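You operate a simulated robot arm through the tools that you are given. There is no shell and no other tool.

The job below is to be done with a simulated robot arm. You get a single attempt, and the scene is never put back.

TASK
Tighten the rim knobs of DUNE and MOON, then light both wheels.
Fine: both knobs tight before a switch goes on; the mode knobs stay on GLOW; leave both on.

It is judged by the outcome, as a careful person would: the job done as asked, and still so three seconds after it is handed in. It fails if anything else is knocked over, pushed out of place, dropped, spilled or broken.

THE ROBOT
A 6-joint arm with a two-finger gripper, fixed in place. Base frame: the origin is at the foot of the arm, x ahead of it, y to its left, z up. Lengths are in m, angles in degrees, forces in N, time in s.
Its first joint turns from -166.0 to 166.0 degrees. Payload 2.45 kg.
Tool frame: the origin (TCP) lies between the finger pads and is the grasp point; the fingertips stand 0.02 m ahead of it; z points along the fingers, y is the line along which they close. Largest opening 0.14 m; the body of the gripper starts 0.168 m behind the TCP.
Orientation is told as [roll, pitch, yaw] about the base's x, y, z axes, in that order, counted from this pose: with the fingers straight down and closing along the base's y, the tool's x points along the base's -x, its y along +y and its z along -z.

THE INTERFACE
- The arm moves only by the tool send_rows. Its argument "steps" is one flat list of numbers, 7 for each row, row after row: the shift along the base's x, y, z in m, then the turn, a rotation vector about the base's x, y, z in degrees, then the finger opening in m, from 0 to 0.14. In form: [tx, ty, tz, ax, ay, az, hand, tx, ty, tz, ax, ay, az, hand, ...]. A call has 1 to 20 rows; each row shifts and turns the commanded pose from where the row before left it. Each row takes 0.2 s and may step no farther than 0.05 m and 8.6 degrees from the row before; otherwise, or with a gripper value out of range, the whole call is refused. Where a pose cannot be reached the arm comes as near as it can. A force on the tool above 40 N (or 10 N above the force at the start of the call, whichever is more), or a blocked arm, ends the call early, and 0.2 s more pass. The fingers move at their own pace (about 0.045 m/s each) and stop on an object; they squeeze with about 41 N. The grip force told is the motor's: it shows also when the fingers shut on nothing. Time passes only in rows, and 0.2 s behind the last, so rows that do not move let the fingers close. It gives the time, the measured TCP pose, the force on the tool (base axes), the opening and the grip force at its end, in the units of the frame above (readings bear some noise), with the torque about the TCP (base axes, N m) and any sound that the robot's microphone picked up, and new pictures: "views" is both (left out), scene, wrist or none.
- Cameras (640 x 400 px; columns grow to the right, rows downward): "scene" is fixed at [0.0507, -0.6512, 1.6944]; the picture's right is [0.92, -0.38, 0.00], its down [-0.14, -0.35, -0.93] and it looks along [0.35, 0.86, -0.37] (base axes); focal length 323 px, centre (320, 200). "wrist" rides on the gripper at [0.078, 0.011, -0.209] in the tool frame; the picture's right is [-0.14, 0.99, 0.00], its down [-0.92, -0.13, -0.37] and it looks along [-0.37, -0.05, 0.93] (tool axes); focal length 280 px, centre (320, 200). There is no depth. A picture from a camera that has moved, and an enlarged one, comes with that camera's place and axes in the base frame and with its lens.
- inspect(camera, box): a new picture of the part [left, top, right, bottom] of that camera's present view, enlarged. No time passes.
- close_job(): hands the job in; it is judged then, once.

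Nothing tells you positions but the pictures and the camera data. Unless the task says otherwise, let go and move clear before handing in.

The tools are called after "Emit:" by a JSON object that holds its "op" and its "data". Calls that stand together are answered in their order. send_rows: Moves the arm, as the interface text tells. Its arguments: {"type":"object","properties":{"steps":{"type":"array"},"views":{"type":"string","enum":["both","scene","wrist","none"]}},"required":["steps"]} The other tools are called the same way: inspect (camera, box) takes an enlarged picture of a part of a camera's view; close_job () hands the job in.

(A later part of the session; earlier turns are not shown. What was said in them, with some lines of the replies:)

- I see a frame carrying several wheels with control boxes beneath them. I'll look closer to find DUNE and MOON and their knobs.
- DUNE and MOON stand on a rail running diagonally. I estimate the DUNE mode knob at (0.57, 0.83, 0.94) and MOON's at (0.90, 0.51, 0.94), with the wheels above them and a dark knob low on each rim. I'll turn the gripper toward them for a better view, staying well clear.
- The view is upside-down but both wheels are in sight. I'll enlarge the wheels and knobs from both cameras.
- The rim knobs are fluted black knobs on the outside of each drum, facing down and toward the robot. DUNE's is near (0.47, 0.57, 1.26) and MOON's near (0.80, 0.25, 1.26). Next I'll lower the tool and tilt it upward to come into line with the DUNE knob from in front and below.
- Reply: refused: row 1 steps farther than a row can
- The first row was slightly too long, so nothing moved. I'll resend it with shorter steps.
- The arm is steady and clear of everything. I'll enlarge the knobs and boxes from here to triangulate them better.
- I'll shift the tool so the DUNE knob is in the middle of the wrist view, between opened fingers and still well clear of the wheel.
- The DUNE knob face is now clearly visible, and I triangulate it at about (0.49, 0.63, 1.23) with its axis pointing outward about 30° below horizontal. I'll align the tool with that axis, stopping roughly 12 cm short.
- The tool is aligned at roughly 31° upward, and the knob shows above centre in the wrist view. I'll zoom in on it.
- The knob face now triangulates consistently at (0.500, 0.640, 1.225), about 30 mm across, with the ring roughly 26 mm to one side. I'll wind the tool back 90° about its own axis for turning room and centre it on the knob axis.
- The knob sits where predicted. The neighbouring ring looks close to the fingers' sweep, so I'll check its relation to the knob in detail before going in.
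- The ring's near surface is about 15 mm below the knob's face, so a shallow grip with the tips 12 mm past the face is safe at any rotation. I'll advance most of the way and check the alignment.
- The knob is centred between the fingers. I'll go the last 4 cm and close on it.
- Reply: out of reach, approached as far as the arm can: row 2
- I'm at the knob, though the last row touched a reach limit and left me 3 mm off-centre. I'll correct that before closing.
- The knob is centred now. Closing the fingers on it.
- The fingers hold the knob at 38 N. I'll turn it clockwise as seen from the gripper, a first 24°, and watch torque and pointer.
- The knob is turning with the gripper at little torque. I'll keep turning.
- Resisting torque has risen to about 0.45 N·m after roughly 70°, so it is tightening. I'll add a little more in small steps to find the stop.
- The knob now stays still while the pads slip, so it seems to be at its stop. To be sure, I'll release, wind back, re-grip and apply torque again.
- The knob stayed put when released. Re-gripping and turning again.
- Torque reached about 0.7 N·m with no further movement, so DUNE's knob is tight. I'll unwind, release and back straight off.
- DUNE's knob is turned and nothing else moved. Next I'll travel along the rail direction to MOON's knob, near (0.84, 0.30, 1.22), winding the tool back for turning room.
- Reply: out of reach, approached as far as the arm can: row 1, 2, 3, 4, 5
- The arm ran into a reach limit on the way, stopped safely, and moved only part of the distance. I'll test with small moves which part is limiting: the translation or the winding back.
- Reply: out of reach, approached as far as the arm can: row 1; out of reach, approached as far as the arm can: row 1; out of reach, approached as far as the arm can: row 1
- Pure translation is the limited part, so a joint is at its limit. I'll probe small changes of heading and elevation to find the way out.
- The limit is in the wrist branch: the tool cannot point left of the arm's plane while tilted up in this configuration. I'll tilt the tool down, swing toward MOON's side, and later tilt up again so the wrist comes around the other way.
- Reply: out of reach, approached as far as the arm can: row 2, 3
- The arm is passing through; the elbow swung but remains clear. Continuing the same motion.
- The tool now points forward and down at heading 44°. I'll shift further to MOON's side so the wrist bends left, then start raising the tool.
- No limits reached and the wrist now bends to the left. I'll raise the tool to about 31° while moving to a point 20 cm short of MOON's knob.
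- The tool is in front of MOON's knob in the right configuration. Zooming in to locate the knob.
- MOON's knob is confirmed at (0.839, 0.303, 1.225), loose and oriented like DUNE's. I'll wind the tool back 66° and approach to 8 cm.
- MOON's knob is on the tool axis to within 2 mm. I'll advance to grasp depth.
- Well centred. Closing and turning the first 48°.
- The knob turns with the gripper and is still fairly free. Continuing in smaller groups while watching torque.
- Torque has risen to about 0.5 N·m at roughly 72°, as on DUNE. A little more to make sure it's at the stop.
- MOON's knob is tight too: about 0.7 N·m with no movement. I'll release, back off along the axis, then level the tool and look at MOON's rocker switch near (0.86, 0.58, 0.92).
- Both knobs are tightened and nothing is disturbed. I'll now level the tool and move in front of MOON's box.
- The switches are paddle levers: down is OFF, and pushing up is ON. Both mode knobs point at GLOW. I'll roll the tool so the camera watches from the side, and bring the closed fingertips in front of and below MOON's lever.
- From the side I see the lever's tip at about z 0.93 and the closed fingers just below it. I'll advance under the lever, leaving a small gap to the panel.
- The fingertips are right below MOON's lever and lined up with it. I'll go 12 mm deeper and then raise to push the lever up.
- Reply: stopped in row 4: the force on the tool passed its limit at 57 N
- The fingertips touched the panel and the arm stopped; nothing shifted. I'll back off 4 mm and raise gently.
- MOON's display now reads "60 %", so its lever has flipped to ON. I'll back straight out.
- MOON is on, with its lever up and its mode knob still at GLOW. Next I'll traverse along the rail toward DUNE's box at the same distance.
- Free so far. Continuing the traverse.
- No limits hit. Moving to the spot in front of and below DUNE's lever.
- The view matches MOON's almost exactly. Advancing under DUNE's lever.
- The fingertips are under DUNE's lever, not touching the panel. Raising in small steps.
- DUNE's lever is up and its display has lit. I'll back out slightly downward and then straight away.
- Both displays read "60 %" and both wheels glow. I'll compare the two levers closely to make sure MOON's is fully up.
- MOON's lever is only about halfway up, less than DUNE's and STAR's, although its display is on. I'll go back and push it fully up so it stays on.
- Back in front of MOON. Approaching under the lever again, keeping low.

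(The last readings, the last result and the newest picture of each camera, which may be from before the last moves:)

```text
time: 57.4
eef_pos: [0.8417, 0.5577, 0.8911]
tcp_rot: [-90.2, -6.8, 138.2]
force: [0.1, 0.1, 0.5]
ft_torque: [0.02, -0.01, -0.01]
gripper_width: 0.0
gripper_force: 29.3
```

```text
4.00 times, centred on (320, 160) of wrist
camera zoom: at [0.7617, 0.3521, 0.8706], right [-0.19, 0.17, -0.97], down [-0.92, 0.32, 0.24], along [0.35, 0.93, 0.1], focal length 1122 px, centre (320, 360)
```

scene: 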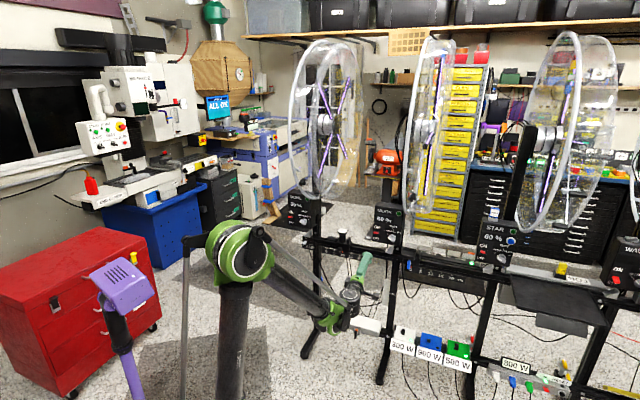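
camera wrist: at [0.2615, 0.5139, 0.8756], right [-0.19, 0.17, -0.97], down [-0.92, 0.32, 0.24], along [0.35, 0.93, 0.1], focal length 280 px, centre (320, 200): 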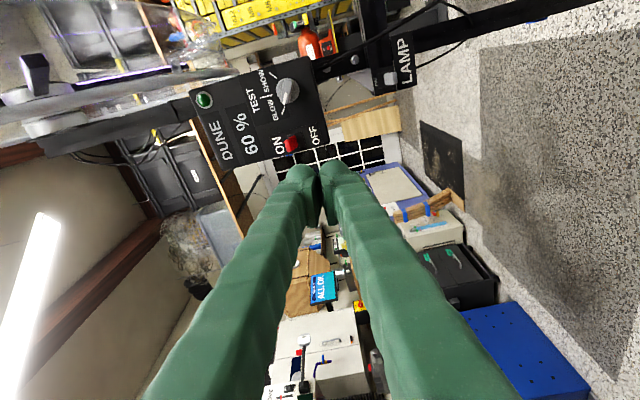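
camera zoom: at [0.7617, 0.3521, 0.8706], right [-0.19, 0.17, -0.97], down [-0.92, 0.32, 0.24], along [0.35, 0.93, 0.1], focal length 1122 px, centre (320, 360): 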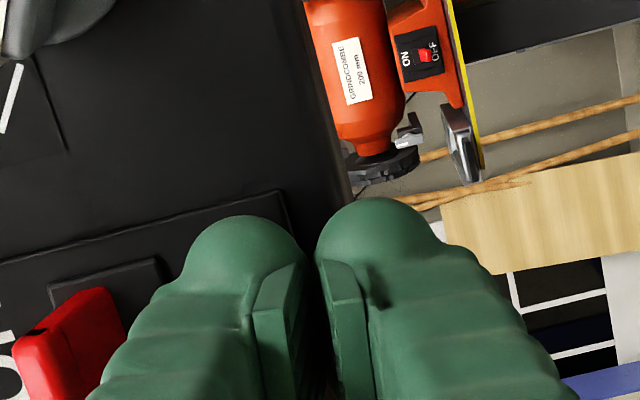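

MOON's lever is now fully up, like the others, and the fingers aren't touching it. I'll back away and check everything a last time.

Emit:
{"op": "send_rows", "data": {"steps": [-0.006, -0.007, -0.006, 0, 0, 0, 0.0, -0.02, -0.0225, -0.004, 0, 0, 0, 0.0, -0.0266, -0.0299, 0, 0, 0, 0, 0.0, -0.0266, -0.0299, 0, 0, 0, 0, 0.0, -0.0266, -0.0299, 0, 0, 0, 0, 0.0, -0.0266, -0.0299, 0, 0, 0, 0, 0.0, 0, 0, 0, 0, 0, 0, 0.0, 0, 0, 0, 0, 0, 0, 0.0, 0, 0, 0, 0, 0, 0, 0.0, 0, 0, 0, 0, 0, 0, 0.0], "views": "both"}}

Emit:
{"op": "inspect", "data": {"camera": "scene", "box": [270, 170, 430, 270]}}

Emit:
{"op": "inspect", "data": {"camera": "scene", "box": [365, 220, 397, 245]}}

Emit:
{"op": "inspect", "data": {"camera": "scene", "box": [280, 208, 312, 233]}}

Emit:
{"op": "inspect", "data": {"camera": "scene", "box": [300, 300, 640, 400]}}

```text
time: 59.6
eef_pos: [0.7081, 0.411, 0.8823]
tcp_rot: [-90.2, -6.8, 138.3]
force: [0.5, 0.1, 0.2]
ft_torque: [0.0, -0.01, -0.03]
gripper_width: 0.0
gripper_force: 28.6
camera wrist: at [0.6272, 0.2046, 0.8623], right [-0.19, 0.17, -0.97], down [-0.92, 0.32, 0.24], along [0.35, 0.93, 0.1], focal length 280 px, centre (320, 200)
```

scene: 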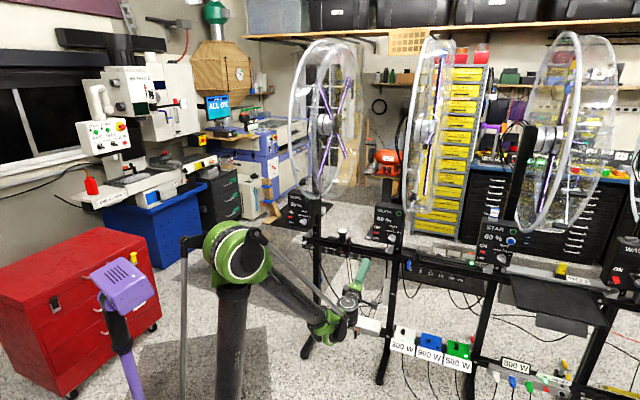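
wrist: 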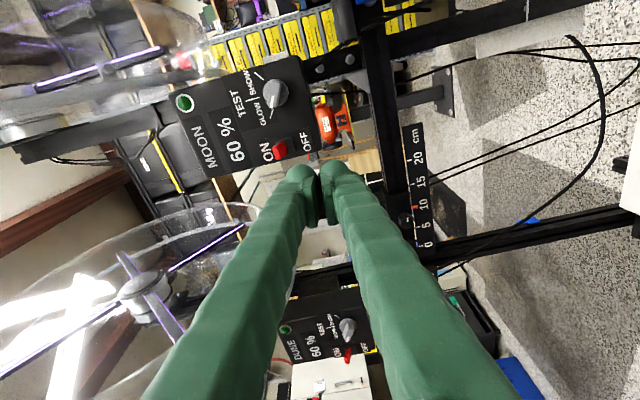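

```text
4.00 times, centred on (350, 220) of scene
camera zoom: at [0.0507, -0.6512, 1.6944], right [0.92, -0.38, 0.0], down [-0.14, -0.35, -0.93], along [0.35, 0.86, -0.37], focal length 1293 px, centre (200, 120)
```

zoom: 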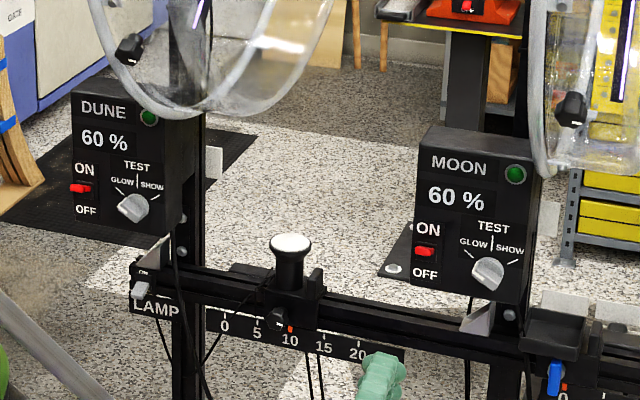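

```text
16.00 times, centred on (381, 232) of scene
camera zoom: at [0.0507, -0.6512, 1.6944], right [0.92, -0.38, 0.0], down [-0.14, -0.35, -0.93], along [0.35, 0.86, -0.37], focal length 5173 px, centre (-656, -320)
```

zoom: 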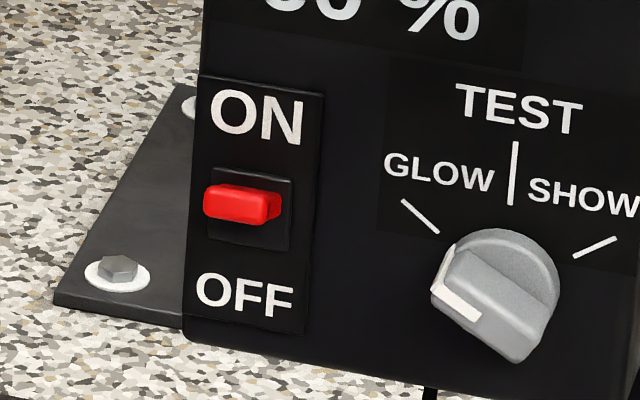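

```text
16.00 times, centred on (296, 220) of scene
camera zoom: at [0.0507, -0.6512, 1.6944], right [0.92, -0.38, 0.0], down [-0.14, -0.35, -0.93], along [0.35, 0.86, -0.37], focal length 5173 px, centre (704, -128)
```

zoom: 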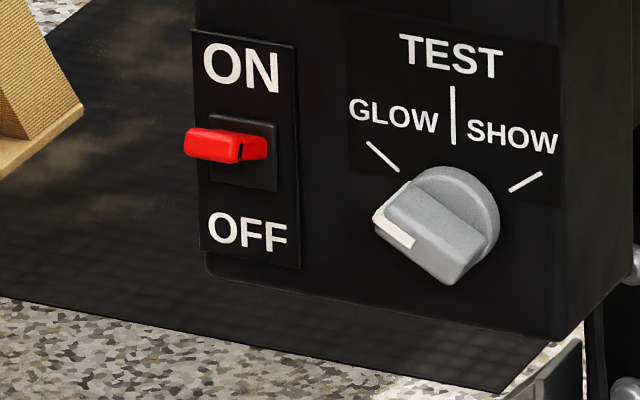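

```text
1.88 times, centred on (470, 350) of scene
camera zoom: at [0.0507, -0.6512, 1.6944], right [0.92, -0.38, 0.0], down [-0.14, -0.35, -0.93], along [0.35, 0.86, -0.37], focal length 609 px, centre (38, -82)
```

zoom: 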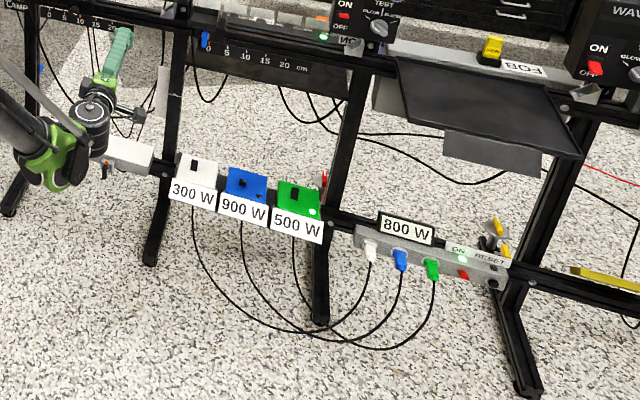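

Both wheels are lit at 60 %, both levers are fully up, both mode knobs are on GLOW, and both rim knobs are tight. The arm is clear and nothing else has moved, so I'm handing in.

Emit:
{"op": "close_job", "data": {}}

```text
The job is handed in.
```

I tightened the rim knobs on DUNE and MOON first, then switched both wheels on. They are lit and reading "60 %".

- **Rim knobs:** each turned about 70° clockwise to a stop. Each then held about 0.7 N·m without moving when I re-gripped and tried again.
- **Switches:** both levers are fully up at ON. MOON's looked only halfway up after the first push. When I went back to finish it, it was already fully up and stayed there.
- **Mode knobs:** both are still on GLOW; I didn't touch them.
- **Surroundings:** while reaching for MOON's switch, the fingertips bumped its panel and the arm stopped at 57 N. I saw no shift or damage in the pictures afterward. Nothing else looked moved, and I backed the arm away before handing in.
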